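You operate a simulated robot arm through the tools that you are given. There is no shell and no other tool. Be economical: measure what you need, move in short steps, check, and stop when the job is done.

Carry out the task below with a simulated robot arm. There is one attempt and no reset: what you move stays moved.

## Task
Clamp the orange-ringed hose in the fixture, lever its fitting home, and unclamp it.
Fine: fingers clear of the fixture ram; let the lever come back.

Only the result counts: the job must be done as asked and must still hold three seconds after the hand-in. Knocking over, shifting, dropping, spilling or breaking anything else fails it.

## Robot
A 7-joint arm with a two-finger parallel gripper, fixed in place. Base frame: the origin is at the foot of the arm, x ahead of it, y to its left, z up; the work surface is at about z = 90.8. Readings come in cm, degrees, newtons and seconds.
With the tool pointing down near the work surface it reaches from about 30 to 68 cm from the base axis. Its first joint turns from -66.0 to 66.0 degrees. Payload 1.57 kg.
Tool frame: the origin (TCP) lies between the finger pads and is the grasp point; the fingertips stand 3 cm ahead of it; z points along the fingers, y is the line along which they close. The gripper opens to 11 cm. The fingers are 2.4 cm wide and 1.2 cm thick; the gripper's body (4.8 by 11.2 cm) begins 7.8 cm behind the TCP.
Orientation is told as [roll, pitch, yaw] about the base's x, y, z axes, in that order, counted from this pose: with the fingers straight down and closing along the base's y, the tool's x points along the base's -x, its y along +y and its z along -z.

## Interface
- The arm moves only by the tool send_rows. Its argument "increments" is a list of rows, each a list of 6 numbers: the shift along the tool's x, y, z in units of 40 mm (1.0 is 40 mm), then the turn, a rotation vector about the tool's x, y, z in units of 5 degrees (1.0 is 5 degrees). In form: [[tx, ty, tz, ax, ay, az], ...]. A call has 1 to 20 rows; each row shifts and turns the commanded pose from where the row before left it, along the tool's axes as they then stand. "grip" is the finger opening in cm, from 0 to 11, set as the call begins (left out, the last holds). A call with a number of a shift or a turn outside -1 to 1 is refused whole. A row lasts 0.2 s, in which the tool goes at most 5 cm and 8.6 degrees; a call with a longer step from one row to the next is refused whole, and so is a gripper value outside its range. A pose out of reach is approached as far as the arm can. The call stops where the force on the tool passes 80 N (or 10 N more than at its start, if that is more) or the arm is blocked; 0.2 s more then pass. The fingers move at their own pace (about 10.8 cm/s each) and stop on an object; they squeeze with about 27 N. The grip force told is the motor's: it shows also when the fingers shut on nothing. Time passes only in rows, and 0.2 s behind the last, so rows that do not move let the fingers close. It gives the time, the measured TCP pose, the force on the tool (base axes), the opening and the grip force at its end, in the units of the frame above (readings bear some noise), with the torque about the TCP (base axes, N m) and any sound that the robot's microphone picked up.
- Cameras (640 x 400 px; columns grow to the right, rows downward): "scene" is fixed at [16.36, -39.71, 139.05]; the picture's right is [0.83, -0.56, 0.00], its down [-0.30, -0.46, -0.84] and it looks along [0.46, 0.70, -0.55] (base axes); focal length 217 px, centre (320, 200). "wrist" rides on the gripper at [7, 1.6, -14.1] in the tool frame; the picture's right is [-0.23, 0.97, 0.00], its down [-0.85, -0.20, -0.48] and it looks along [-0.47, -0.11, 0.88] (tool axes); focal length 222 px, centre (320, 200). There is no depth. A picture from a camera that has moved, and an enlarged one, comes with that camera's place and axes in the base frame and with its lens. The place of the scene camera against the robot may be out by one fixed shift of up to 2.5 cm in any direction.
- capture(camera): a new picture of that camera. The clock stands still meanwhile.
- inspect(camera, box): a new picture of the part [left, top, right, bottom] of that camera's present view, enlarged. The clock stands still meanwhile.
- finish_job(): hands the job in; it is judged then, once.

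Work in short steps. Places have to be worked out from the pictures, the camera data and where the tool is seen: move nearer, look again, correct. Check each grasp and each placing, and mend what went wrong. You have 120 turns and 84 pictures in all, those below and enlarged ones among them. Open the gripper and draw the arm clear of the work before you hand the job in, unless the task says otherwise; then end with one line.

The tools are called after "Emit:" by a JSON object that holds its "name" and its "arguments". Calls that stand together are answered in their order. send_rows: Moves the arm, as the interface text tells. Its arguments: {"type":"object","properties":{"increments":{"type":"array"},"grip":{"type":"number"}},"required":["increments"]} The other tools are called the same way: capture (camera) takes a picture; inspect (camera, box) takes an enlarged picture of a part of a camera's view; finish_job () hands the job in.

At the start:

```text
time: 0.0
ee_pos: [32.45, -12.6, 130.95]
ee_rot: [0.0, -0.1, 0.1]
wrist_force: [0.1, 0.7, 0.2]
moment: [0.01, 0.03, 0.0]
gripper_width: 11.02
grasp_force: 0.1
```

scene: 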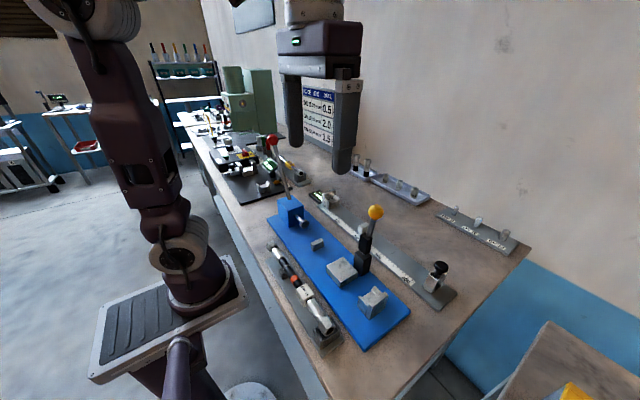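
wrist: 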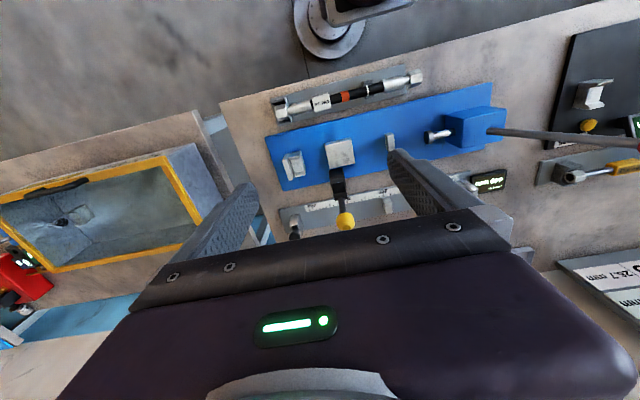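

I see a blue fixture with two levers (red knob, yellow knob) and a hose in a tray. I take enlarged views before moving.

Emit:
{"name": "inspect", "arguments": {"camera": "scene", "box": [230, 120, 470, 360]}}

Emit:
{"name": "inspect", "arguments": {"camera": "wrist", "box": [240, 50, 560, 250]}}

Emit:
{"name": "inspect", "arguments": {"camera": "scene", "box": [180, 90, 340, 220]}}

```text
1.67 times, centred on (350, 240) of scene
camera zoom: at [16.36, -39.71, 139.05], right [0.83, -0.56, 0.0], down [-0.3, -0.46, -0.84], along [0.46, 0.7, -0.55], focal length 362 px, centre (270, 133)
```

zoom: 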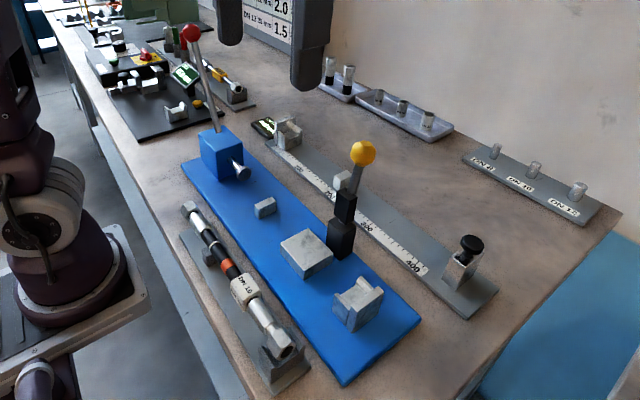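

```text
2.00 times, centred on (400, 150) of wrist
camera zoom: at [25.49, -11.05, 145.18], right [0.23, 0.97, 0.0], down [0.85, -0.2, 0.48], along [0.47, -0.11, -0.88], focal length 444 px, centre (160, 300)
```

zoom: 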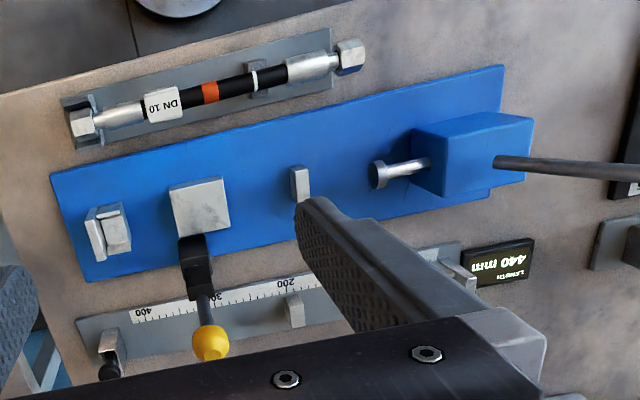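

```text
3.08 times, centred on (260, 155) of scene
camera zoom: at [16.36, -39.71, 139.05], right [0.83, -0.56, 0.0], down [-0.3, -0.46, -0.84], along [0.46, 0.7, -0.55], focal length 668 px, centre (505, 338)
```

zoom: 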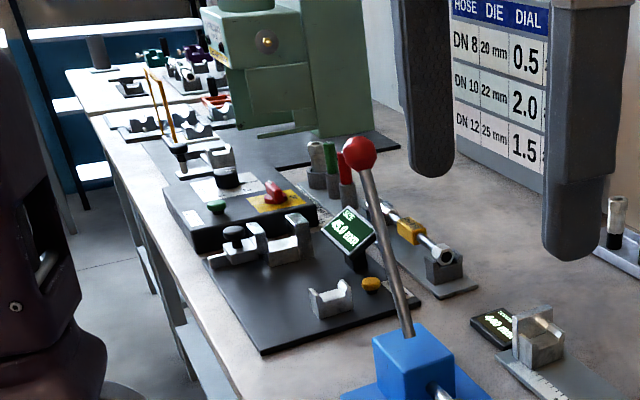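

The hose lies along y near x≈30, and the fixture axis is near x≈41.5 with the ram at +y. I move lower and nearer for a better look at the clamp.

Emit:
{"name": "send_rows", "arguments": {"increments": [[-0.5, 0.5, 1, 0, 0, 0], [0, 0.5, 1, 0, 0, 0], [0, 0.5, 1, 0, 0, 0]]}}

Emit:
{"name": "capture", "arguments": {"camera": "wrist"}}

```text
time: 0.8
ee_pos: [34.43, -6.67, 118.98]
ee_rot: [0.0, 0.0, -0.1]
wrist_force: [0.3, 0.2, -1.0]
moment: [0.0, 0.0, 0.02]
gripper_width: 11.02
grasp_force: 0.1
```

```text
78 pictures are left
camera wrist: at [27.42, -4.94, 133.11], right [0.23, 0.97, 0.0], down [0.85, -0.2, 0.48], along [0.47, -0.11, -0.88], focal length 222 px, centre (320, 200)
```

wrist: 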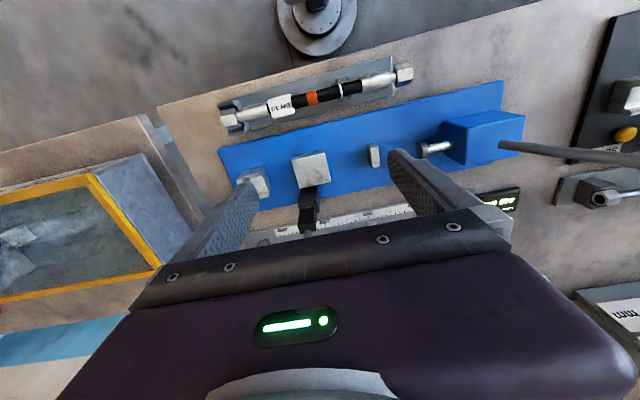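

Emit:
{"name": "inspect", "arguments": {"camera": "wrist", "box": [210, 50, 370, 150]}}

Emit:
{"name": "inspect", "arguments": {"camera": "wrist", "box": [220, 130, 380, 230]}}

Emit:
{"name": "inspect", "arguments": {"camera": "wrist", "box": [330, 60, 490, 180]}}

Emit:
{"name": "inspect", "arguments": {"camera": "scene", "box": [320, 200, 420, 330]}}

```text
4.00 times, centred on (290, 100) of wrist
camera zoom: at [27.42, -4.94, 133.11], right [0.23, 0.97, 0.0], down [0.85, -0.2, 0.48], along [0.47, -0.11, -0.88], focal length 888 px, centre (440, 600)
```

zoom: 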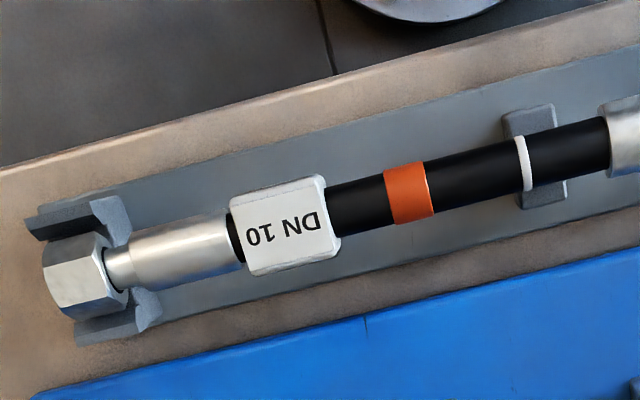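

```text
4.00 times, centred on (300, 180) of wrist
camera zoom: at [27.42, -4.94, 133.11], right [0.23, 0.97, 0.0], down [0.85, -0.2, 0.48], along [0.47, -0.11, -0.88], focal length 888 px, centre (400, 280)
```

zoom: 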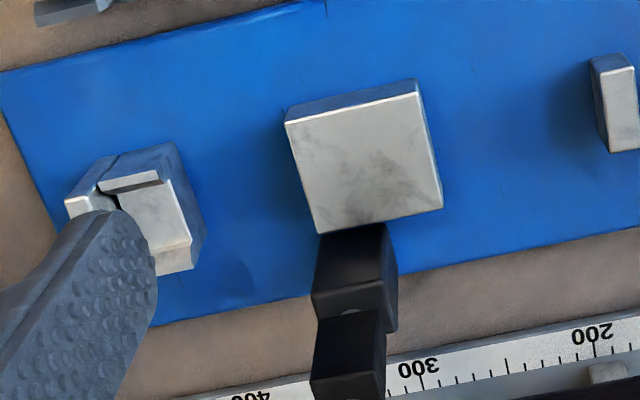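

```text
3.33 times, centred on (410, 120) of wrist
camera zoom: at [27.42, -4.94, 133.11], right [0.23, 0.97, 0.0], down [0.85, -0.2, 0.48], along [0.47, -0.11, -0.88], focal length 740 px, centre (20, 467)
```

zoom: 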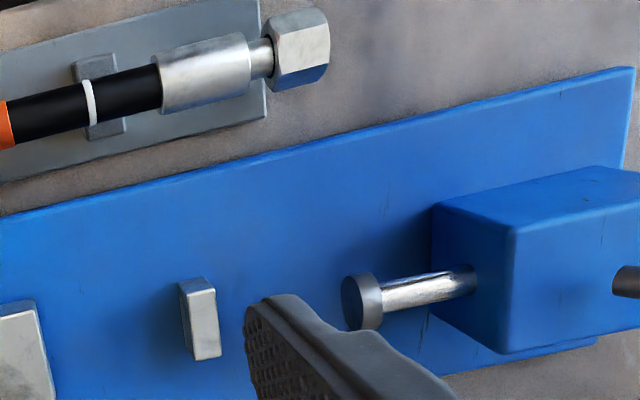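

```text
3.08 times, centred on (370, 265) of scene
camera zoom: at [16.36, -39.71, 139.05], right [0.83, -0.56, 0.0], down [-0.3, -0.46, -0.84], along [0.46, 0.7, -0.55], focal length 668 px, centre (166, 0)
```

zoom: 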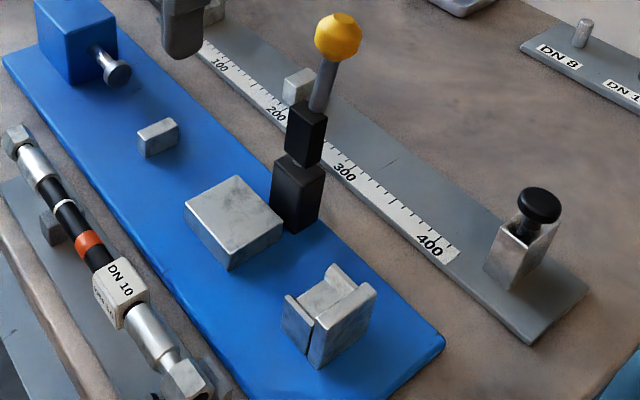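

I rotate the tool by -90° yaw so the fingers close across the hose (along x), keeping height.

Emit:
{"name": "send_rows", "arguments": {"increments": [[0, 0, 0, 0, 0, 1], [0, 0, 0, 0, 0, 1], [0, 0, 0, 0, 0, 1], [0, 0, 0, 0, 0, 1], [0, 0, 0, 0, 0, 1], [0, 0, 0, 0, 0, 1], [0, 0, 0, 0, 0, 1], [0, 0, 0, 0, 0, 1], [0, 0, 0, 0, 0, 1], [0, 0, 0, 0, 0, 1], [0, 0, 0, 0, 0, 1], [0, 0, 0, 0, 0, 1], [0, 0, 0, 0, 0, 1], [0, 0, 0, 0, 0, 1], [0, 0, 0, 0, 0, 1], [0, 0, 0, 0, 0, 1], [0, 0, 0, 0, 0, 1], [0, 0, 0, 0, 0, 1]]}}

Emit:
{"name": "capture", "arguments": {"camera": "wrist"}}

```text
time: 4.6
ee_pos: [34.5, -6.65, 119.09]
ee_rot: [0.0, 0.1, -90.3]
wrist_force: [-0.6, 1.0, 1.0]
moment: [0.0, -0.02, 0.0]
gripper_width: 10.99
grasp_force: 0.0
```

```text
73 pictures are left
camera wrist: at [36.11, 0.27, 133.19], right [0.97, -0.23, 0.0], down [-0.2, -0.85, 0.48], along [-0.11, -0.47, -0.88], focal length 222 px, centre (320, 200)
```

wrist: 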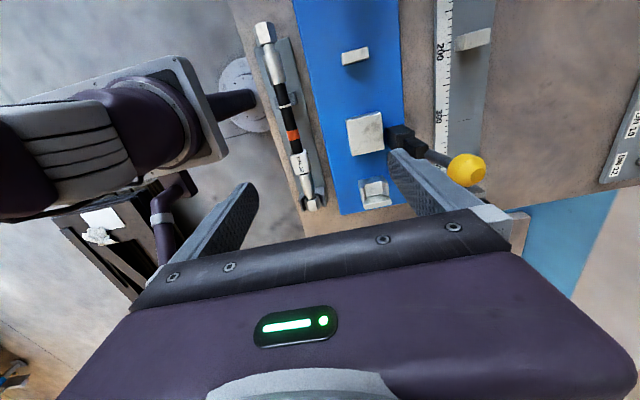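

Useful second viewpoint; I zoom on the fixture and hose to triangulate.

Emit:
{"name": "inspect", "arguments": {"camera": "wrist", "box": [230, 0, 390, 100]}}

Emit:
{"name": "inspect", "arguments": {"camera": "wrist", "box": [270, 110, 430, 220]}}

```text
4.00 times, centred on (310, 50) of wrist
camera zoom: at [36.11, 0.27, 133.19], right [0.97, -0.23, 0.0], down [-0.2, -0.85, 0.48], along [-0.11, -0.47, -0.88], focal length 888 px, centre (360, 800)
```

zoom: 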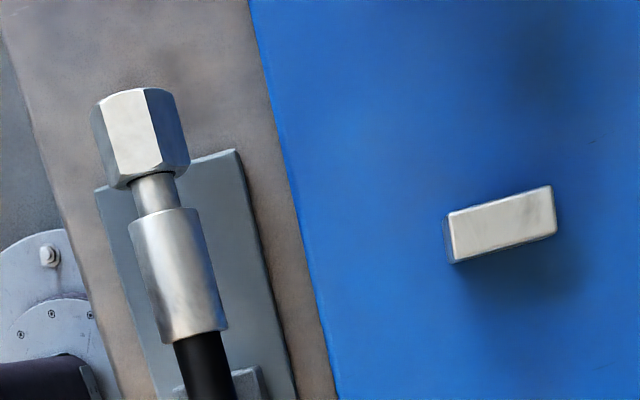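

```text
3.64 times, centred on (350, 165) of wrist
camera zoom: at [36.11, 0.27, 133.19], right [0.97, -0.23, 0.0], down [-0.2, -0.85, 0.48], along [-0.11, -0.47, -0.88], focal length 808 px, centre (211, 327)
```

zoom: 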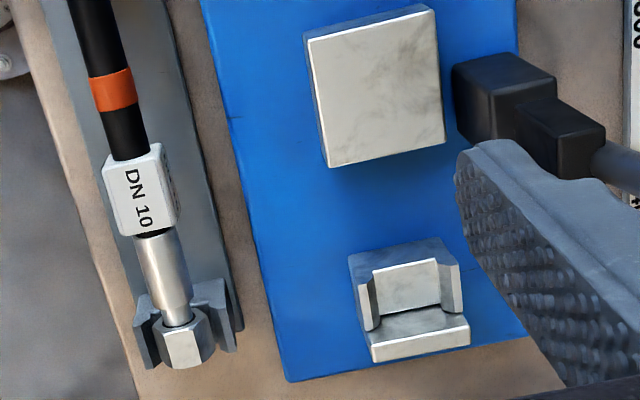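

Triangulation: hose axis at x≈30, y from -21.3 to 8.2, z≈95.2; fixture axis x≈41.9, block top z≈94, post at y≈1.7, stop near y≈-21.6. I go above the hose between the orange and white rings.

Emit:
{"name": "send_rows", "arguments": {"increments": [[0.2, -0.5, 0.9, 0, 0, 0], [0.21, -0.5, 0.9, 0, 0, 0.06], [0, -0.14, 0.95, 0, 0, 0], [0, 0, 0.5, 0, 0, 0]], "grip": 6}}

Emit:
{"name": "capture", "arguments": {"camera": "wrist"}}

Emit:
{"name": "inspect", "arguments": {"camera": "scene", "box": [240, 200, 440, 360]}}

```text
time: 5.6
ee_pos: [29.86, -5.12, 106.01]
ee_rot: [-0.1, 0.0, -90.5]
wrist_force: [0.1, 0.1, 0.0]
moment: [-0.03, 0.01, -0.02]
gripper_width: 5.97
grasp_force: 0.0
```

```text
70 pictures are left
camera wrist: at [31.58, 1.88, 120.21], right [0.97, -0.23, 0.0], down [-0.21, -0.85, 0.48], along [-0.11, -0.47, -0.88], focal length 222 px, centre (320, 200)
```

wrist: 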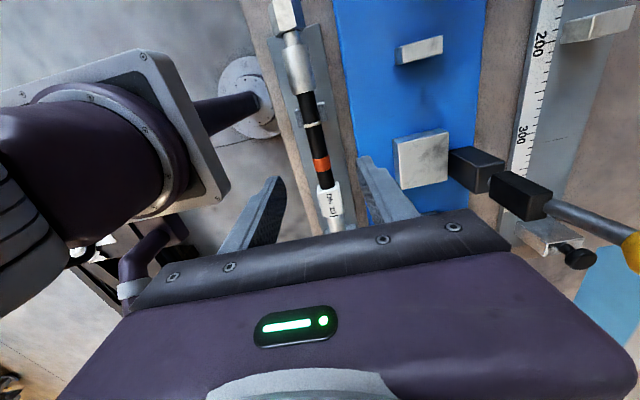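

```text
2.50 times, centred on (340, 280) of scene
camera zoom: at [16.36, -39.71, 139.05], right [0.83, -0.56, 0.0], down [-0.3, -0.46, -0.84], along [0.46, 0.7, -0.55], focal length 543 px, centre (270, 0)
```

zoom: 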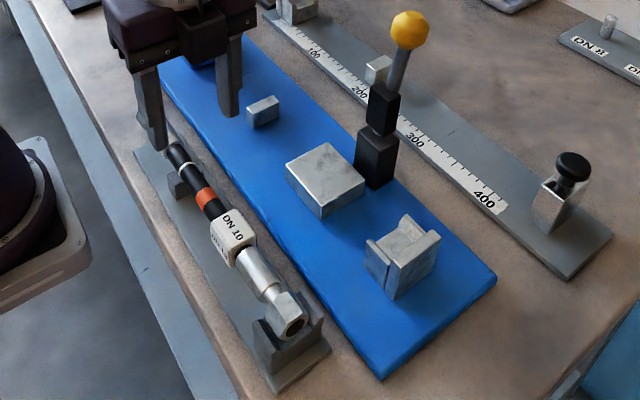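

I zoom on the end rest to understand its shape, and on the hose between fingers.

Emit:
{"name": "inspect", "arguments": {"camera": "scene", "box": [375, 275, 425, 325]}}

Emit:
{"name": "inspect", "arguments": {"camera": "wrist", "box": [240, 0, 440, 240]}}

```text
8.00 times, centred on (400, 300) of scene
camera zoom: at [16.36, -39.71, 139.05], right [0.83, -0.56, 0.0], down [-0.3, -0.46, -0.84], along [0.46, 0.7, -0.55], focal length 1738 px, centre (-320, -600)
```

zoom: 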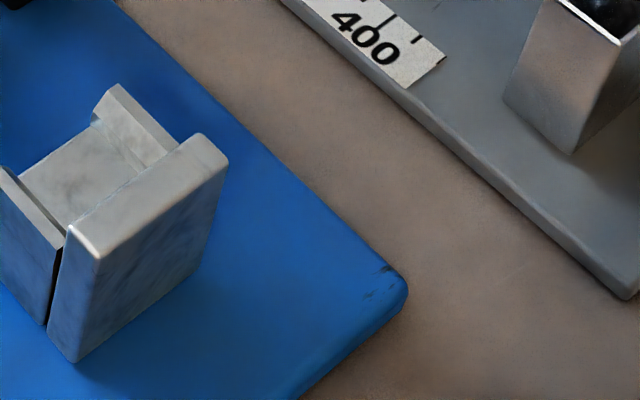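

```text
1.67 times, centred on (340, 120) of wrist
camera zoom: at [31.58, 1.88, 120.21], right [0.97, -0.23, 0.0], down [-0.21, -0.85, 0.48], along [-0.11, -0.47, -0.88], focal length 370 px, centre (287, 333)
```

zoom: 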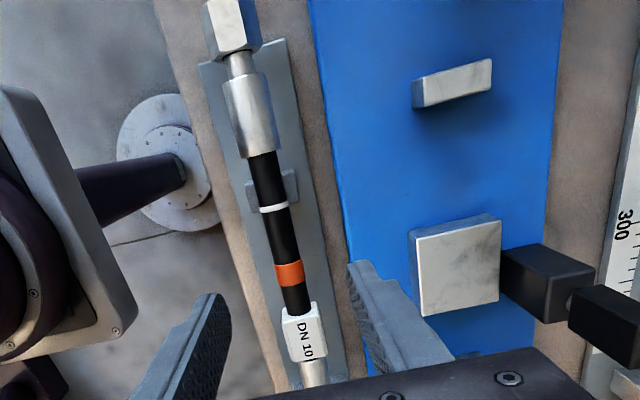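

The rest is a U channel with a stop plate at its -y end; fingers straddle the hose clear of the tray post. I descend to grip height.

Emit:
{"name": "send_rows", "arguments": {"increments": [[0, 0, 0.9, 0, 0, 0], [0, 0, 0.8, 0, 0, 0], [0, 0, 0.5, 0, 0, 0], [0, 0, 0.3, 0, 0, 0]]}}

Emit:
{"name": "inspect", "arguments": {"camera": "scene", "box": [240, 190, 360, 310]}}

Emit:
{"name": "capture", "arguments": {"camera": "wrist"}}

```text
time: 6.6
ee_pos: [30.09, -5.0, 95.93]
ee_rot: [0.1, 0.0, -90.4]
wrist_force: [0.1, 0.3, 1.2]
moment: [0.01, 0.02, 0.04]
gripper_width: 6.0
grasp_force: 0.1
```

```text
3.33 times, centred on (300, 250) of scene
camera zoom: at [16.36, -39.71, 139.05], right [0.83, -0.56, 0.0], down [-0.3, -0.46, -0.84], along [0.46, 0.7, -0.55], focal length 724 px, centre (387, 33)
```

zoom: 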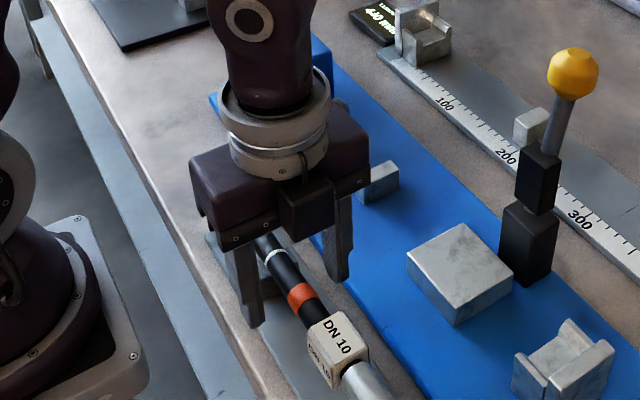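

```text
65 pictures are left
camera wrist: at [31.55, 1.91, 110.16], right [0.97, -0.23, 0.0], down [-0.2, -0.85, 0.48], along [-0.11, -0.47, -0.88], focal length 222 px, centre (320, 200)
```

wrist: 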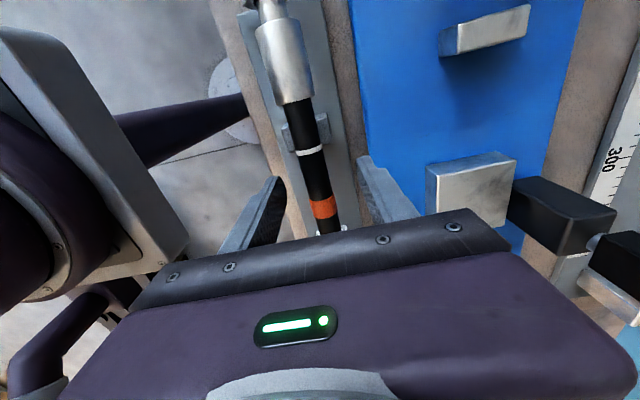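

Fingers straddle the hose; I close the grip, then lift a little.

Emit:
{"name": "send_rows", "arguments": {"increments": [[0, 0, 0, 0, 0, 0], [0, 0, 0, 0, 0, 0], [0, 0, 0, 0, 0, 0]], "grip": 0}}

Emit:
{"name": "send_rows", "arguments": {"increments": [[0, 0, -0.2, 0, 0, 0], [0, 0, -0.4, 0, 0, 0], [0, 0, -0.5, 0, 0, 0], [0, 0, -0.5, 0, 0, 0]]}}

Emit:
{"name": "capture", "arguments": {"camera": "scene"}}

Emit:
{"name": "capture", "arguments": {"camera": "wrist"}}

```text
time: 7.4
ee_pos: [29.81, -5.1, 96.1]
ee_rot: [-0.1, 0.0, -90.3]
wrist_force: [-0.2, -0.9, -0.3]
moment: [0.01, -0.01, -0.22]
gripper_width: 1.81
grasp_force: 27.4
```

```text
time: 8.4
ee_pos: [29.86, -5.2, 102.44]
ee_rot: [0.0, 0.0, -90.4]
wrist_force: [0.0, -0.1, -3.4]
moment: [0.02, -0.01, 0.23]
gripper_width: 1.76
grasp_force: 27.0
```

```text
64 pictures are left
```

scene: 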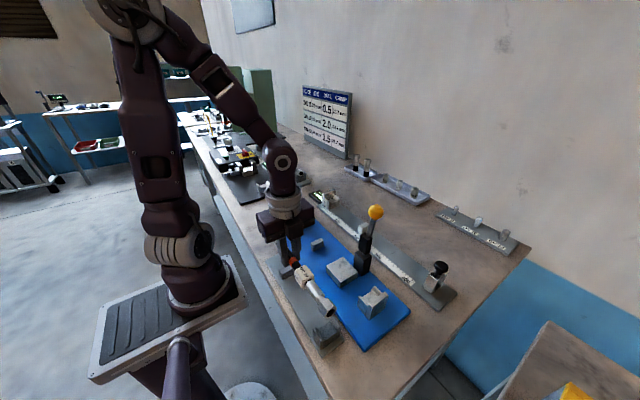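

```text
63 pictures are left
camera wrist: at [31.55, 1.92, 116.58], right [0.97, -0.23, 0.0], down [-0.21, -0.85, 0.48], along [-0.11, -0.47, -0.88], focal length 222 px, centre (320, 200)
```

wrist: 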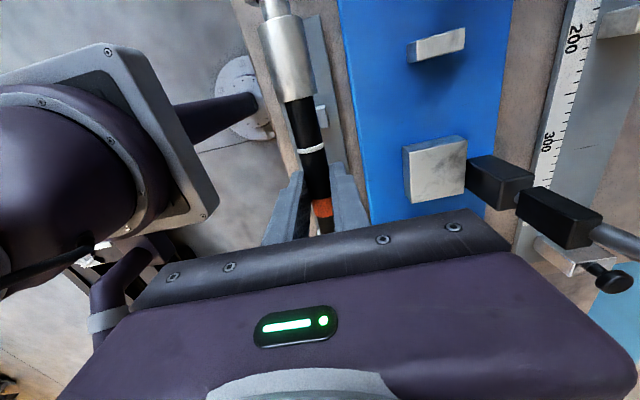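

The hose is held (3.4 N). I check that it hangs level and that the fitting stayed on.

Emit:
{"name": "inspect", "arguments": {"camera": "scene", "box": [240, 180, 400, 350]}}

Emit:
{"name": "inspect", "arguments": {"camera": "wrist", "box": [220, 0, 420, 240]}}

```text
2.35 times, centred on (320, 265) of scene
camera zoom: at [16.37, -39.71, 139.05], right [0.83, -0.56, 0.0], down [-0.3, -0.46, -0.84], along [0.46, 0.7, -0.55], focal length 511 px, centre (320, 47)
```

zoom: 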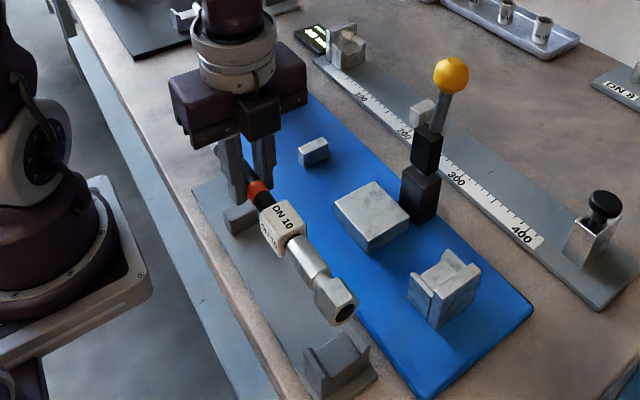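

```text
1.67 times, centred on (320, 120) of wrist
camera zoom: at [31.55, 1.92, 116.58], right [0.97, -0.23, 0.0], down [-0.21, -0.85, 0.48], along [-0.11, -0.47, -0.88], focal length 370 px, centre (320, 333)
```

zoom: 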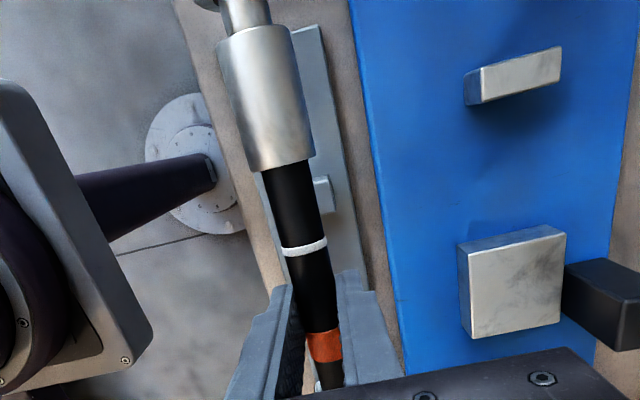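

Hose hangs nearly level. I carry it over the fixture axis (x≈41.95) at this height.

Emit:
{"name": "send_rows", "arguments": {"increments": [[0, 0.3, -0.2, 0, 0, -0.08], [0, 0.6, 0, 0, 0, 0], [0, 0.6, 0, 0, 0, 0], [0, 0.6, 0, 0, 0, 0], [0, 0.6, 0, 0, 0, 0], [0, 0.32, 0, 0, 0, 0], [0, 0, 0, 0, 0, 0]]}}

Emit:
{"name": "capture", "arguments": {"camera": "wrist"}}

Emit:
{"name": "inspect", "arguments": {"camera": "scene", "box": [260, 160, 440, 340]}}

```text
time: 10.0
ee_pos: [42.01, -5.06, 103.18]
ee_rot: [0.0, 0.1, -90.0]
wrist_force: [-0.9, -1.0, -2.7]
moment: [-0.02, 0.01, -0.23]
gripper_width: 1.79
grasp_force: 27.0
```

```text
60 pictures are left
camera wrist: at [43.63, 1.98, 117.39], right [0.97, -0.23, 0.0], down [-0.2, -0.86, 0.48], along [-0.11, -0.47, -0.88], focal length 222 px, centre (320, 200)
```

wrist: 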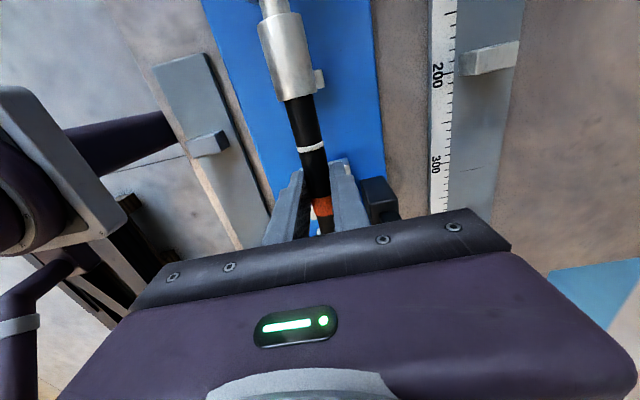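

```text
2.22 times, centred on (350, 250) of scene
camera zoom: at [16.37, -39.71, 139.05], right [0.83, -0.56, 0.0], down [-0.3, -0.46, -0.84], along [0.46, 0.7, -0.55], focal length 483 px, centre (253, 89)
```

zoom: 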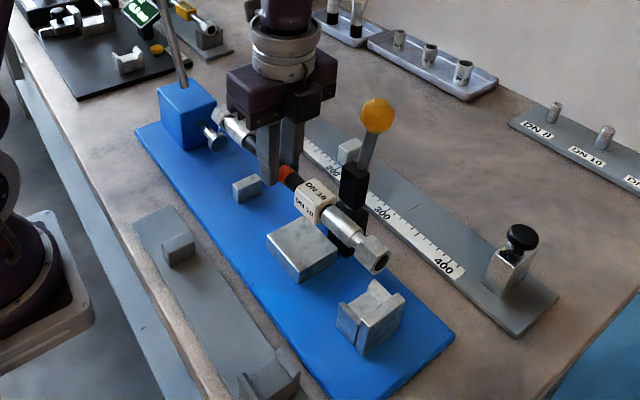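

The hose is above the fixture axis. I shift 0.3 cm toward the stop and lower most of the way, then look.

Emit:
{"name": "send_rows", "arguments": {"increments": [[-0.075, 0, 0.4, 0, 0, 0], [0, 0, 0.5, 0, 0, 0], [0, 0, 0.3, 0, 0, 0], [0, 0, 0.1, 0, 0, 0]]}}

Emit:
{"name": "inspect", "arguments": {"camera": "scene", "box": [330, 220, 430, 340]}}

Emit:
{"name": "inspect", "arguments": {"camera": "wrist", "box": [200, 0, 400, 220]}}

```text
time: 11.0
ee_pos: [42.06, -5.35, 97.99]
ee_rot: [0.0, 0.0, -90.0]
wrist_force: [-0.3, -0.3, -4.0]
moment: [0.01, -0.01, -0.21]
gripper_width: 1.82
grasp_force: 26.9
```

```text
3.33 times, centred on (380, 280) of scene
camera zoom: at [16.37, -39.71, 139.05], right [0.83, -0.56, 0.0], down [-0.3, -0.46, -0.84], along [0.46, 0.7, -0.55], focal length 724 px, centre (120, -67)
```

zoom: 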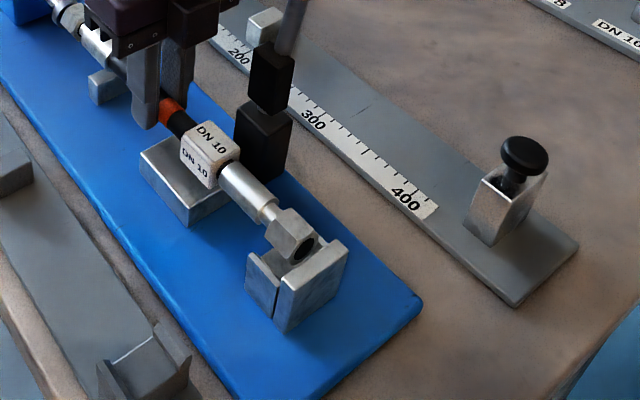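

```text
1.82 times, centred on (300, 110) of wrist
camera zoom: at [43.62, 1.62, 112.14], right [0.97, -0.23, 0.0], down [-0.2, -0.86, 0.48], along [-0.11, -0.47, -0.88], focal length 404 px, centre (356, 364)
```

zoom: 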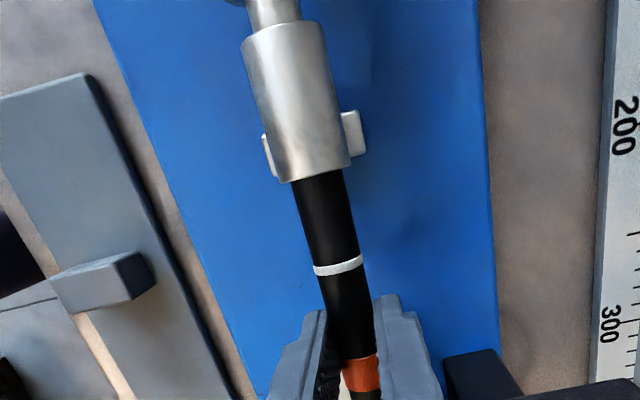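

The nut is over the channel with about 0.5–1 cm left to the stop. I lower gently until contact.

Emit:
{"name": "send_rows", "arguments": {"increments": [[0, 0, 0.2, 0, 0, 0], [0, 0, 0.15, 0, 0, 0]]}}

Emit:
{"name": "send_rows", "arguments": {"increments": [[0, 0, 0.1, 0, 0, 0]]}}

Emit:
{"name": "inspect", "arguments": {"camera": "scene", "box": [330, 220, 430, 340]}}

```text
time: 11.6
ee_pos: [42.08, -5.31, 96.79]
ee_rot: [0.2, 0.0, -90.1]
wrist_force: [-8.2, 0.6, 43.4]
moment: [-0.15, 0.19, -0.53]
gripper_width: 1.83
grasp_force: 27.1
```

```text
time: 12.0
ee_pos: [42.08, -5.35, 96.32]
ee_rot: [0.1, 0.0, -90.0]
wrist_force: [-4.5, 0.3, 44.6]
moment: [-0.07, 0.05, -0.63]
gripper_width: 1.83
grasp_force: 27.1
```

```text
3.33 times, centred on (380, 280) of scene
camera zoom: at [16.29, -39.71, 139.06], right [0.83, -0.56, 0.0], down [-0.3, -0.46, -0.84], along [0.47, 0.7, -0.55], focal length 724 px, centre (120, -67)
```

zoom: 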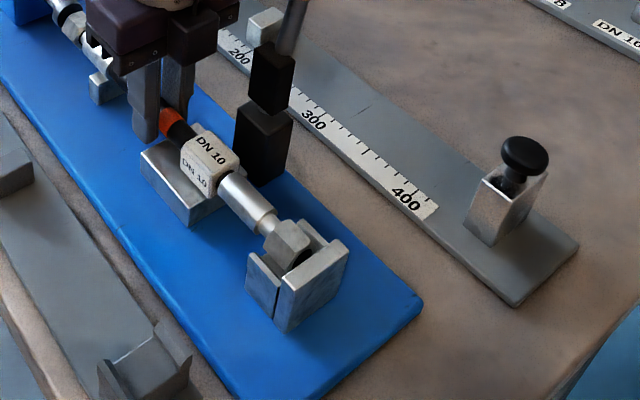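

Contact at TCP z≈97, consistent with the tag and ferrule resting on their supports (axis ≈96.1). I relieve the pressing force and look closely.

Emit:
{"name": "send_rows", "arguments": {"increments": [[0, 0, -0.1, 0, 0, 0]]}}

Emit:
{"name": "inspect", "arguments": {"camera": "scene", "box": [340, 240, 420, 310]}}

Emit:
{"name": "inspect", "arguments": {"camera": "wrist", "box": [200, 0, 400, 220]}}

Emit:
{"name": "inspect", "arguments": {"camera": "scene", "box": [280, 180, 380, 260]}}

```text
time: 12.4
ee_pos: [41.95, -5.21, 96.57]
ee_rot: [-0.1, -0.1, -90.0]
wrist_force: [-0.5, -0.5, -3.7]
moment: [0.06, -0.02, 0.22]
gripper_width: 1.78
grasp_force: 26.9
```

```text
5.71 times, centred on (380, 275) of scene
camera zoom: at [16.37, -39.71, 139.05], right [0.83, -0.56, 0.0], down [-0.3, -0.46, -0.84], along [0.46, 0.7, -0.55], focal length 1241 px, centre (-23, -229)
```

zoom: 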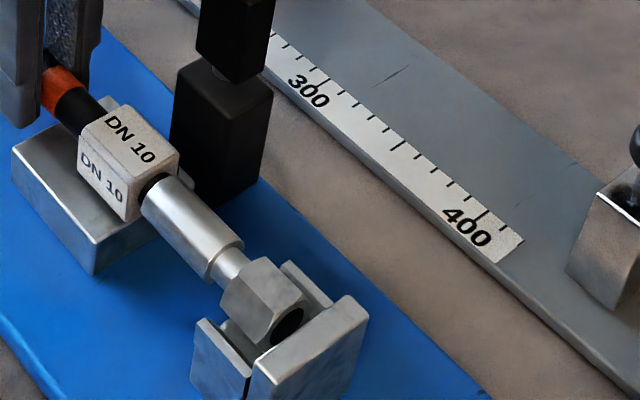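

```text
1.82 times, centred on (300, 110) of wrist
camera zoom: at [43.59, 1.69, 110.71], right [0.97, -0.23, 0.0], down [-0.2, -0.86, 0.48], along [-0.11, -0.47, -0.88], focal length 404 px, centre (356, 364)
```

zoom: 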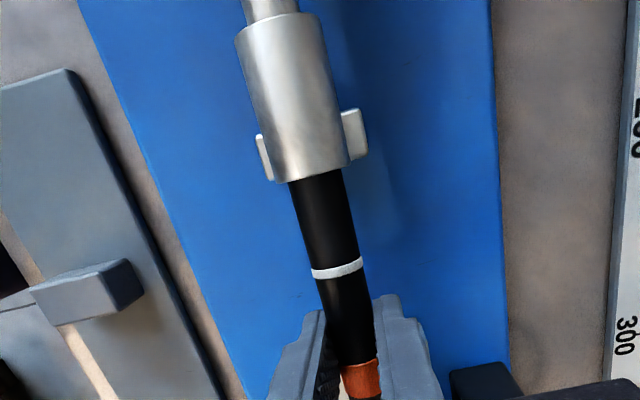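

```text
5.00 times, centred on (330, 220) of scene
camera zoom: at [16.37, -39.71, 139.05], right [0.83, -0.56, 0.0], down [-0.3, -0.46, -0.84], along [0.46, 0.7, -0.55], focal length 1086 px, centre (270, 100)
```

zoom: 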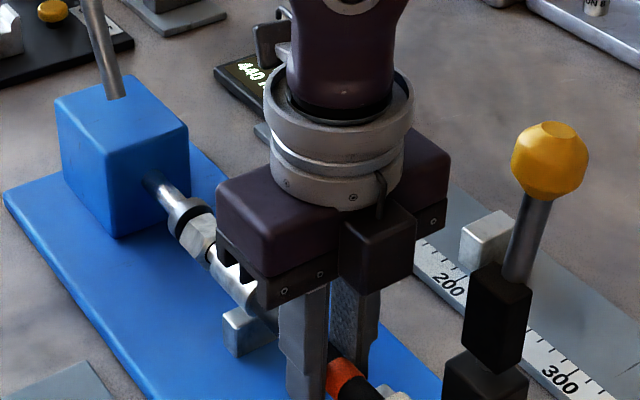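

The nut sits in the channel with a small gap to the stop. I slide the hose -y in small amounts while watching force.

Emit:
{"name": "send_rows", "arguments": {"increments": [[-0.06, 0, 0, 0, 0, 0]]}}

Emit:
{"name": "send_rows", "arguments": {"increments": [[-0.06, 0, 0, 0, 0, 0]]}}

Emit:
{"name": "inspect", "arguments": {"camera": "scene", "box": [340, 240, 420, 310]}}

```text
time: 12.8
ee_pos: [42.14, -5.5, 96.67]
ee_rot: [0.0, 0.0, -89.9]
wrist_force: [0.1, -0.6, -3.8]
moment: [0.01, 0.0, -0.21]
gripper_width: 1.8
grasp_force: 27.4
```

```text
time: 13.2
ee_pos: [41.98, -5.7, 96.56]
ee_rot: [-0.1, 0.3, -89.9]
wrist_force: [1.0, 17.0, -6.1]
moment: [0.52, -0.05, -0.18]
gripper_width: 1.81
grasp_force: 26.7
```

```text
5.71 times, centred on (380, 275) of scene
camera zoom: at [16.38, -39.67, 139.06], right [0.83, -0.56, 0.0], down [-0.3, -0.46, -0.84], along [0.46, 0.7, -0.55], focal length 1241 px, centre (-23, -229)
```

zoom: 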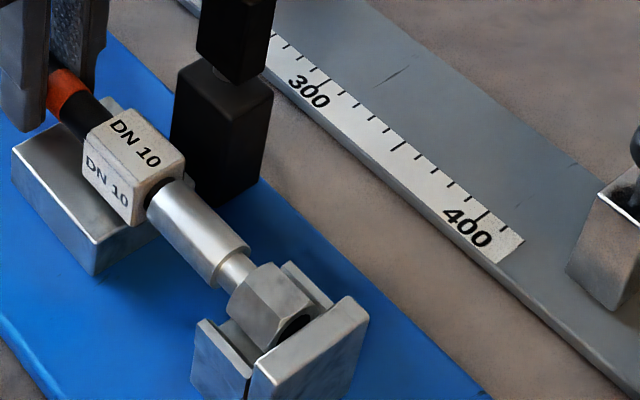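

The nut now bears on the stop. I lower 0.1 cm so the hose is supported, then open.

Emit:
{"name": "send_rows", "arguments": {"increments": [[0.01, 0, 0.025, 0, 0, 0]]}}

Emit:
{"name": "send_rows", "arguments": {"increments": [[0, 0, 0, 0, 0, 0], [0, 0, 0, 0, 0, 0]], "grip": 6}}

Emit:
{"name": "inspect", "arguments": {"camera": "scene", "box": [280, 190, 420, 310]}}

```text
time: 13.6
ee_pos: [41.96, -5.6, 96.54]
ee_rot: [0.0, 0.1, -89.9]
wrist_force: [-1.3, 25.3, 16.8]
moment: [0.51, 0.25, -0.01]
gripper_width: 1.79
grasp_force: 26.9
```

```text
time: 14.2
ee_pos: [42.32, -5.59, 96.51]
ee_rot: [0.3, 0.1, -90.0]
wrist_force: [29.9, 34.1, 7.9]
moment: [0.82, -0.68, -0.31]
gripper_width: 3.29
grasp_force: 0.1
```

```text
3.33 times, centred on (350, 250) of scene
camera zoom: at [16.44, -39.62, 139.06], right [0.83, -0.56, 0.0], down [-0.3, -0.46, -0.84], along [0.46, 0.7, -0.55], focal length 724 px, centre (220, 33)
```

zoom: 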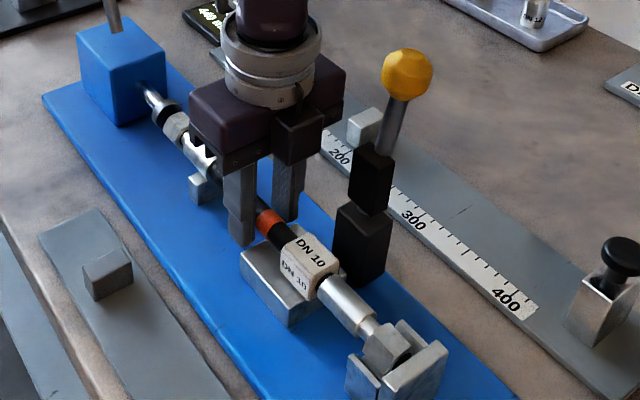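

The fingers seem to be touching the block's +y face (that was the contact force). I back off +y slightly, then rise once open.

Emit:
{"name": "send_rows", "arguments": {"increments": [[0.08, 0, 0, 0, 0, 0]]}}

Emit:
{"name": "send_rows", "arguments": {"increments": [[0, 0, 0, 0, 0, 0]]}}

Emit:
{"name": "inspect", "arguments": {"camera": "scene", "box": [280, 190, 420, 310]}}

```text
time: 14.6
ee_pos: [41.67, -5.72, 96.48]
ee_rot: [-0.6, -0.1, -90.1]
wrist_force: [-5.3, 8.2, 3.5]
moment: [0.56, 0.52, 0.22]
gripper_width: 5.37
grasp_force: 0.0
```

```text
time: 15.0
ee_pos: [41.88, -5.65, 96.57]
ee_rot: [0.0, 0.0, -90.0]
wrist_force: [-0.2, 0.4, -0.4]
moment: [0.03, 0.0, -0.03]
gripper_width: 6.0
grasp_force: 0.0
```

```text
3.33 times, centred on (350, 250) of scene
camera zoom: at [16.36, -39.71, 139.05], right [0.83, -0.56, 0.0], down [-0.3, -0.46, -0.84], along [0.46, 0.7, -0.55], focal length 724 px, centre (220, 33)
```

zoom: 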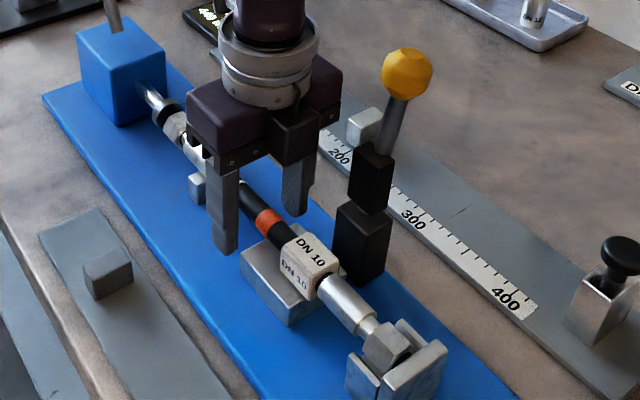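

Fingers are open and free, hose rests in the fixture. I rise and inspect from above.

Emit:
{"name": "send_rows", "arguments": {"increments": [[0, 0, -0.4, 0, 0, 0], [0, 0, -0.8, 0, 0, 0], [0, 0, -0.9, 0, 0, 0], [0, 0, -0.9, 0, 0, 0], [0.5, 0, -0.9, 0, 0, 0], [0.5, 0, -0.5, 0, 0, 0]]}}

Emit:
{"name": "capture", "arguments": {"camera": "wrist"}}

Emit:
{"name": "inspect", "arguments": {"camera": "wrist", "box": [240, 110, 420, 230]}}

Emit:
{"name": "inspect", "arguments": {"camera": "scene", "box": [280, 180, 420, 320]}}

```text
time: 16.4
ee_pos: [42.12, -1.44, 114.25]
ee_rot: [0.0, 0.0, -90.1]
wrist_force: [0.4, 0.9, -0.2]
moment: [0.0, -0.01, -0.02]
gripper_width: 6.0
grasp_force: 0.0
```

```text
49 pictures are left
camera wrist: at [43.72, 5.57, 128.35], right [0.97, -0.23, 0.0], down [-0.2, -0.85, 0.48], along [-0.11, -0.47, -0.88], focal length 222 px, centre (320, 200)
```

wrist: 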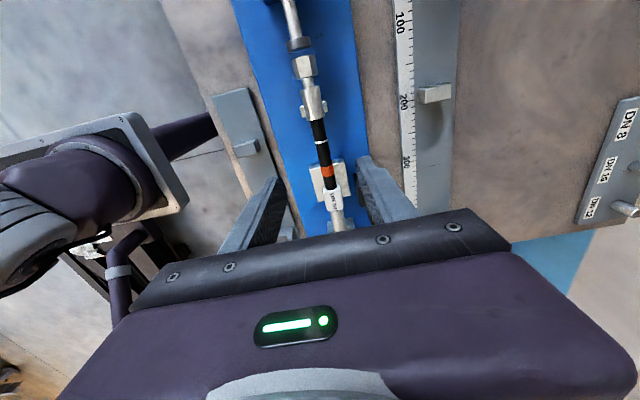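

```text
3.33 times, centred on (330, 170) of wrist
camera zoom: at [43.72, 5.57, 128.35], right [0.97, -0.23, 0.0], down [-0.2, -0.85, 0.48], along [-0.11, -0.47, -0.88], focal length 740 px, centre (287, 300)
```

zoom: 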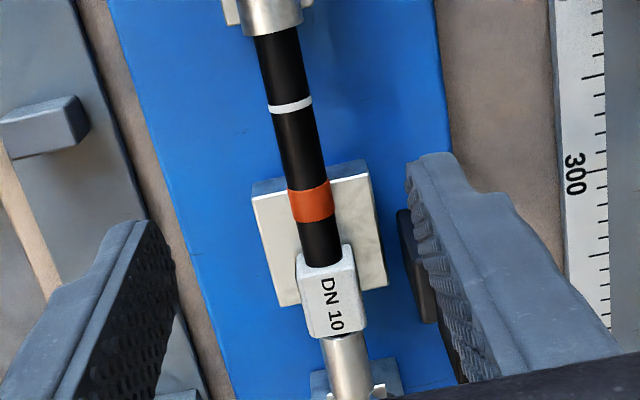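

```text
2.86 times, centred on (350, 250) of scene
camera zoom: at [16.36, -39.71, 139.05], right [0.83, -0.56, 0.0], down [-0.3, -0.46, -0.84], along [0.46, 0.7, -0.55], focal length 621 px, centre (234, 57)
```

zoom: 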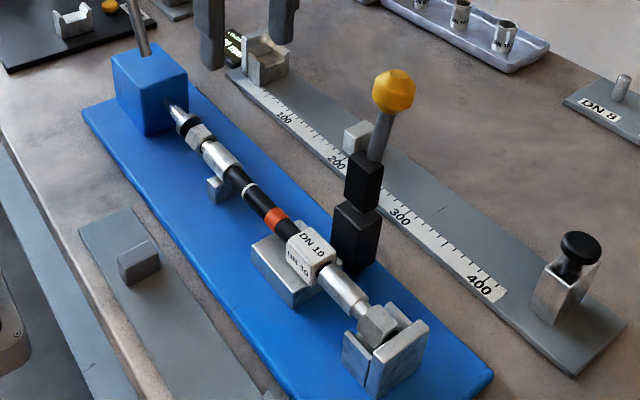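

The hose lies seated: nut in channel, tag on the clamp block, fitting facing the ram. Now I turn back to yaw 0 and view the yellow clamp lever.

Emit:
{"name": "send_rows", "arguments": {"increments": [[0, 0, -0.5, 0, 0, -1], [0, 0, -0.5, 0, 0, -1], [0, 0, 0, 0, 0, -1], [0, 0, 0, 0, 0, -1], [0, 0, 0, 0, 0, -1], [0, 0, 0, 0, 0, -1], [0, 0, 0, 0, 0, -1], [0, 0, 0, 0, 0, -1], [0, 0, 0, 0, 0, -1], [0, 0, 0, 0, 0, -1], [0, 0, 0, 0, 0, -1], [0, 0, 0, 0, 0, -1], [0, 0, 0, 0, 0, -1], [0, 0, 0, 0, 0, -1], [0, 0, 0, 0, 0, -1], [0, 0, 0, 0, 0, -1], [0, 0, 0, 0, 0, -1], [0, 0, 0, 0, 0, -1]]}}

Emit:
{"name": "capture", "arguments": {"camera": "wrist"}}

```text
time: 20.2
ee_pos: [42.0, -1.47, 118.08]
ee_rot: [0.0, 0.0, 0.2]
wrist_force: [0.5, 0.8, 0.5]
moment: [-0.01, 0.0, 0.0]
gripper_width: 6.0
grasp_force: 0.0
```

```text
46 pictures are left
camera wrist: at [35.0, 0.15, 132.27], right [0.22, 0.97, 0.0], down [0.86, -0.2, 0.48], along [0.47, -0.11, -0.88], focal length 222 px, centre (320, 200)
```

wrist: 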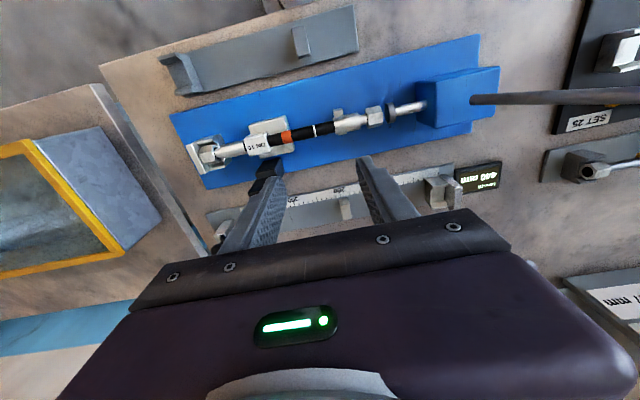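

I zoom to check hose alignment, the ram gap and the red lever geometry.

Emit:
{"name": "inspect", "arguments": {"camera": "wrist", "box": [160, 50, 360, 200]}}

Emit:
{"name": "inspect", "arguments": {"camera": "wrist", "box": [310, 40, 470, 160]}}

```text
2.67 times, centred on (260, 125) of wrist
camera zoom: at [35.0, 0.15, 132.27], right [0.22, 0.97, 0.0], down [0.86, -0.2, 0.48], along [0.47, -0.11, -0.88], focal length 592 px, centre (480, 400)
```

zoom: 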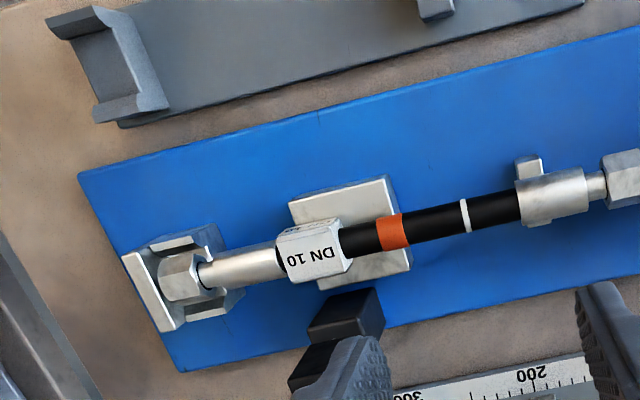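

```text
3.33 times, centred on (390, 100) of wrist
camera zoom: at [35.0, 0.15, 132.27], right [0.22, 0.97, 0.0], down [0.86, -0.2, 0.48], along [0.47, -0.11, -0.88], focal length 740 px, centre (87, 533)
```

zoom: 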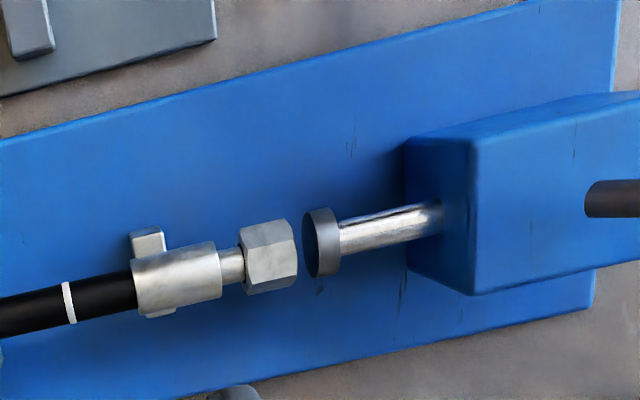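

Everything is aligned. Wrist triangulation places the yellow knob at ≈(49.4, -11.8, 110.75); I move above it with fingers open to straddle it in y.

Emit:
{"name": "send_rows", "arguments": {"increments": [[-0.45, -0.64, 0, 0, 0, -0.04], [-0.45, -0.64, 0, 0, 0, 0], [-0.45, -0.65, 0, 0, 0, 0], [-0.5, -0.65, 0, 0, 0, 0], [0, 0, 0, 0, 0, 0]]}}

Emit:
{"name": "capture", "arguments": {"camera": "wrist"}}

Emit:
{"name": "inspect", "arguments": {"camera": "scene", "box": [300, 120, 460, 280]}}

```text
time: 21.4
ee_pos: [49.5, -11.72, 118.07]
ee_rot: [0.0, -0.1, 0.3]
wrist_force: [0.2, 1.4, 0.8]
moment: [0.0, 0.02, 0.02]
gripper_width: 5.99
grasp_force: 0.0
```

```text
43 pictures are left
camera wrist: at [42.44, -10.14, 132.23], right [0.22, 0.97, 0.0], down [0.86, -0.2, 0.48], along [0.47, -0.11, -0.88], focal length 222 px, centre (320, 200)
```

wrist: 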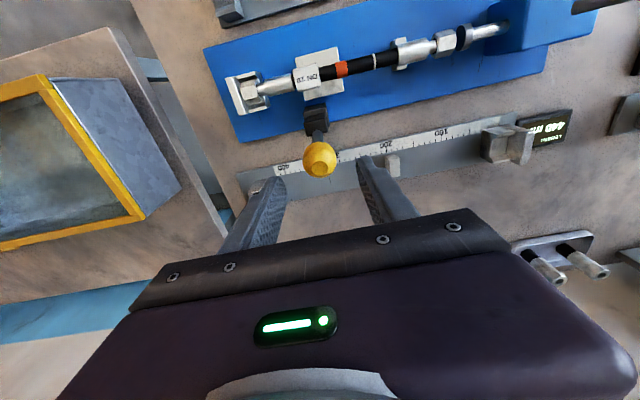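

```text
2.50 times, centred on (380, 200) of scene
camera zoom: at [16.36, -39.71, 139.05], right [0.83, -0.56, 0.0], down [-0.3, -0.46, -0.84], along [0.46, 0.7, -0.55], focal length 543 px, centre (170, 200)
```

zoom: 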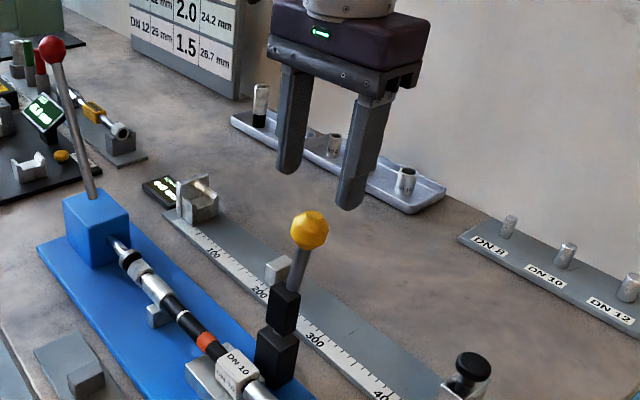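

The knob is centred under the fingers. I descend to the knob and close on it.

Emit:
{"name": "send_rows", "arguments": {"increments": [[0.03, 0, 0.7, 0, 0, 0], [0.03, 0, 0.7, 0, 0, 0], [0, 0, 0.37, 0, 0, 0]]}}

Emit:
{"name": "send_rows", "arguments": {"increments": [[0, 0, 0, 0, 0, 0], [0, 0, 0, 0, 0, 0], [0, 0, 0, 0, 0, 0]], "grip": 0}}

Emit:
{"name": "inspect", "arguments": {"camera": "scene", "box": [300, 120, 460, 280]}}

```text
time: 22.2
ee_pos: [49.11, -11.81, 111.06]
ee_rot: [0.0, 0.0, 0.2]
wrist_force: [-0.2, -0.3, -0.4]
moment: [0.0, 0.0, -0.01]
gripper_width: 5.99
grasp_force: 0.1
```

```text
time: 23.0
ee_pos: [49.16, -11.8, 111.0]
ee_rot: [0.0, 0.1, 0.3]
wrist_force: [0.7, -5.4, -5.9]
moment: [-0.09, -0.17, 0.0]
gripper_width: 3.35
grasp_force: 41.2
```

```text
2.50 times, centred on (380, 200) of scene
camera zoom: at [16.37, -39.73, 139.04], right [0.83, -0.56, 0.0], down [-0.3, -0.46, -0.84], along [0.46, 0.7, -0.55], focal length 543 px, centre (170, 200)
```

zoom: 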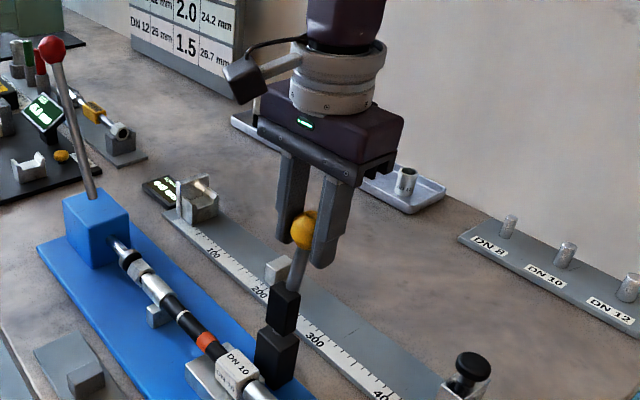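

Knob is held (3.35 cm). I try the first part of the closing arc toward -x and watch the force.

Emit:
{"name": "send_rows", "arguments": {"increments": [[0.2, 0, -0.02, 0, 0, 0], [0.2, 0, -0.01, 0, 0, 0], [0.2, 0, -0.01, 0, 0, 0]]}}

```text
time: 23.8
ee_pos: [46.84, -11.84, 111.17]
ee_rot: [0.0, 0.0, 0.3]
wrist_force: [10.5, -8.2, -3.6]
moment: [-0.07, -1.28, -0.02]
gripper_width: 3.32
grasp_force: 41.4
```

It follows with ~10 N. I continue the arc about a pivot near (46.5, 97).

Emit:
{"name": "send_rows", "arguments": {"increments": [[0.31, 0, 0.0, 0, 0, 0], [0.305, 0, 0.035, 0, 0, 0], [0.3, 0, 0.06, 0, 0, 0], [0.35, 0, 0.11, 0, 0, 0]]}}

Emit:
{"name": "inspect", "arguments": {"camera": "scene", "box": [300, 150, 460, 310]}}

```text
time: 24.8
ee_pos: [41.72, -11.85, 110.38]
ee_rot: [0.0, 0.0, 0.2]
wrist_force: [13.5, -8.2, -6.9]
moment: [-0.04, -1.27, -0.05]
gripper_width: 3.31
grasp_force: 41.0
```

```text
2.50 times, centred on (380, 230) of scene
camera zoom: at [16.41, -39.74, 139.03], right [0.83, -0.56, 0.0], down [-0.3, -0.46, -0.84], along [0.46, 0.7, -0.55], focal length 543 px, centre (170, 125)
```

zoom: 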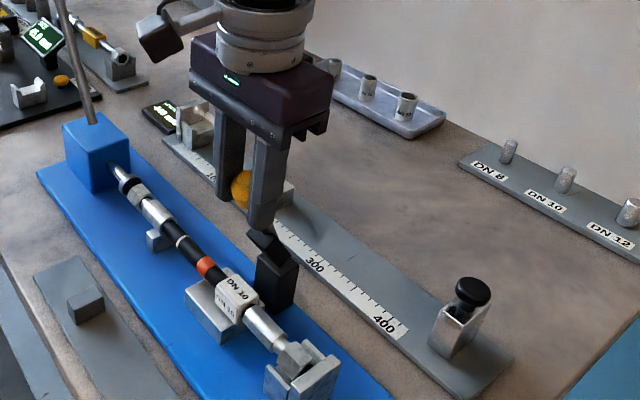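

Lever swings as expected. Continue the arc to about 50°.

Emit:
{"name": "send_rows", "arguments": {"increments": [[0.34, 0, 0.145, 0, 0, 0], [0.32, 0, 0.18, 0, 0, 0], [0.3, 0, 0.21, 0, 0, 0], [0.28, 0, 0.24, 0, 0, 0], [0.25, 0, 0.27, 0, 0, 0]]}}

Emit:
{"name": "inspect", "arguments": {"camera": "scene", "box": [280, 170, 440, 330]}}

```text
time: 26.0
ee_pos: [35.82, -11.83, 106.25]
ee_rot: [0.0, 0.0, 0.2]
wrist_force: [5.3, -3.3, 4.7]
moment: [-0.01, -0.94, -0.12]
gripper_width: 3.1
grasp_force: 40.1
```

```text
2.50 times, centred on (360, 250) of scene
camera zoom: at [16.37, -39.72, 139.04], right [0.83, -0.56, 0.0], down [-0.3, -0.46, -0.84], along [0.46, 0.7, -0.55], focal length 543 px, centre (220, 75)
```

zoom: 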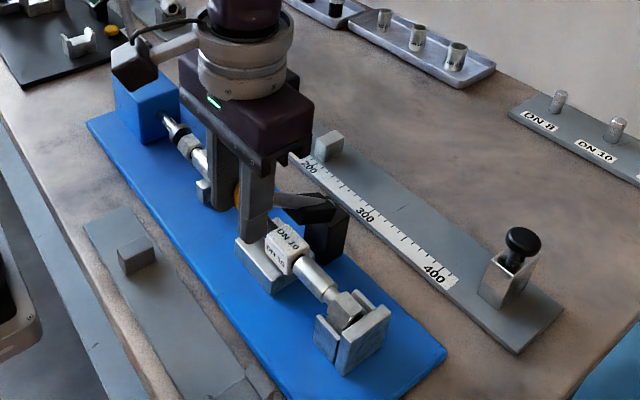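

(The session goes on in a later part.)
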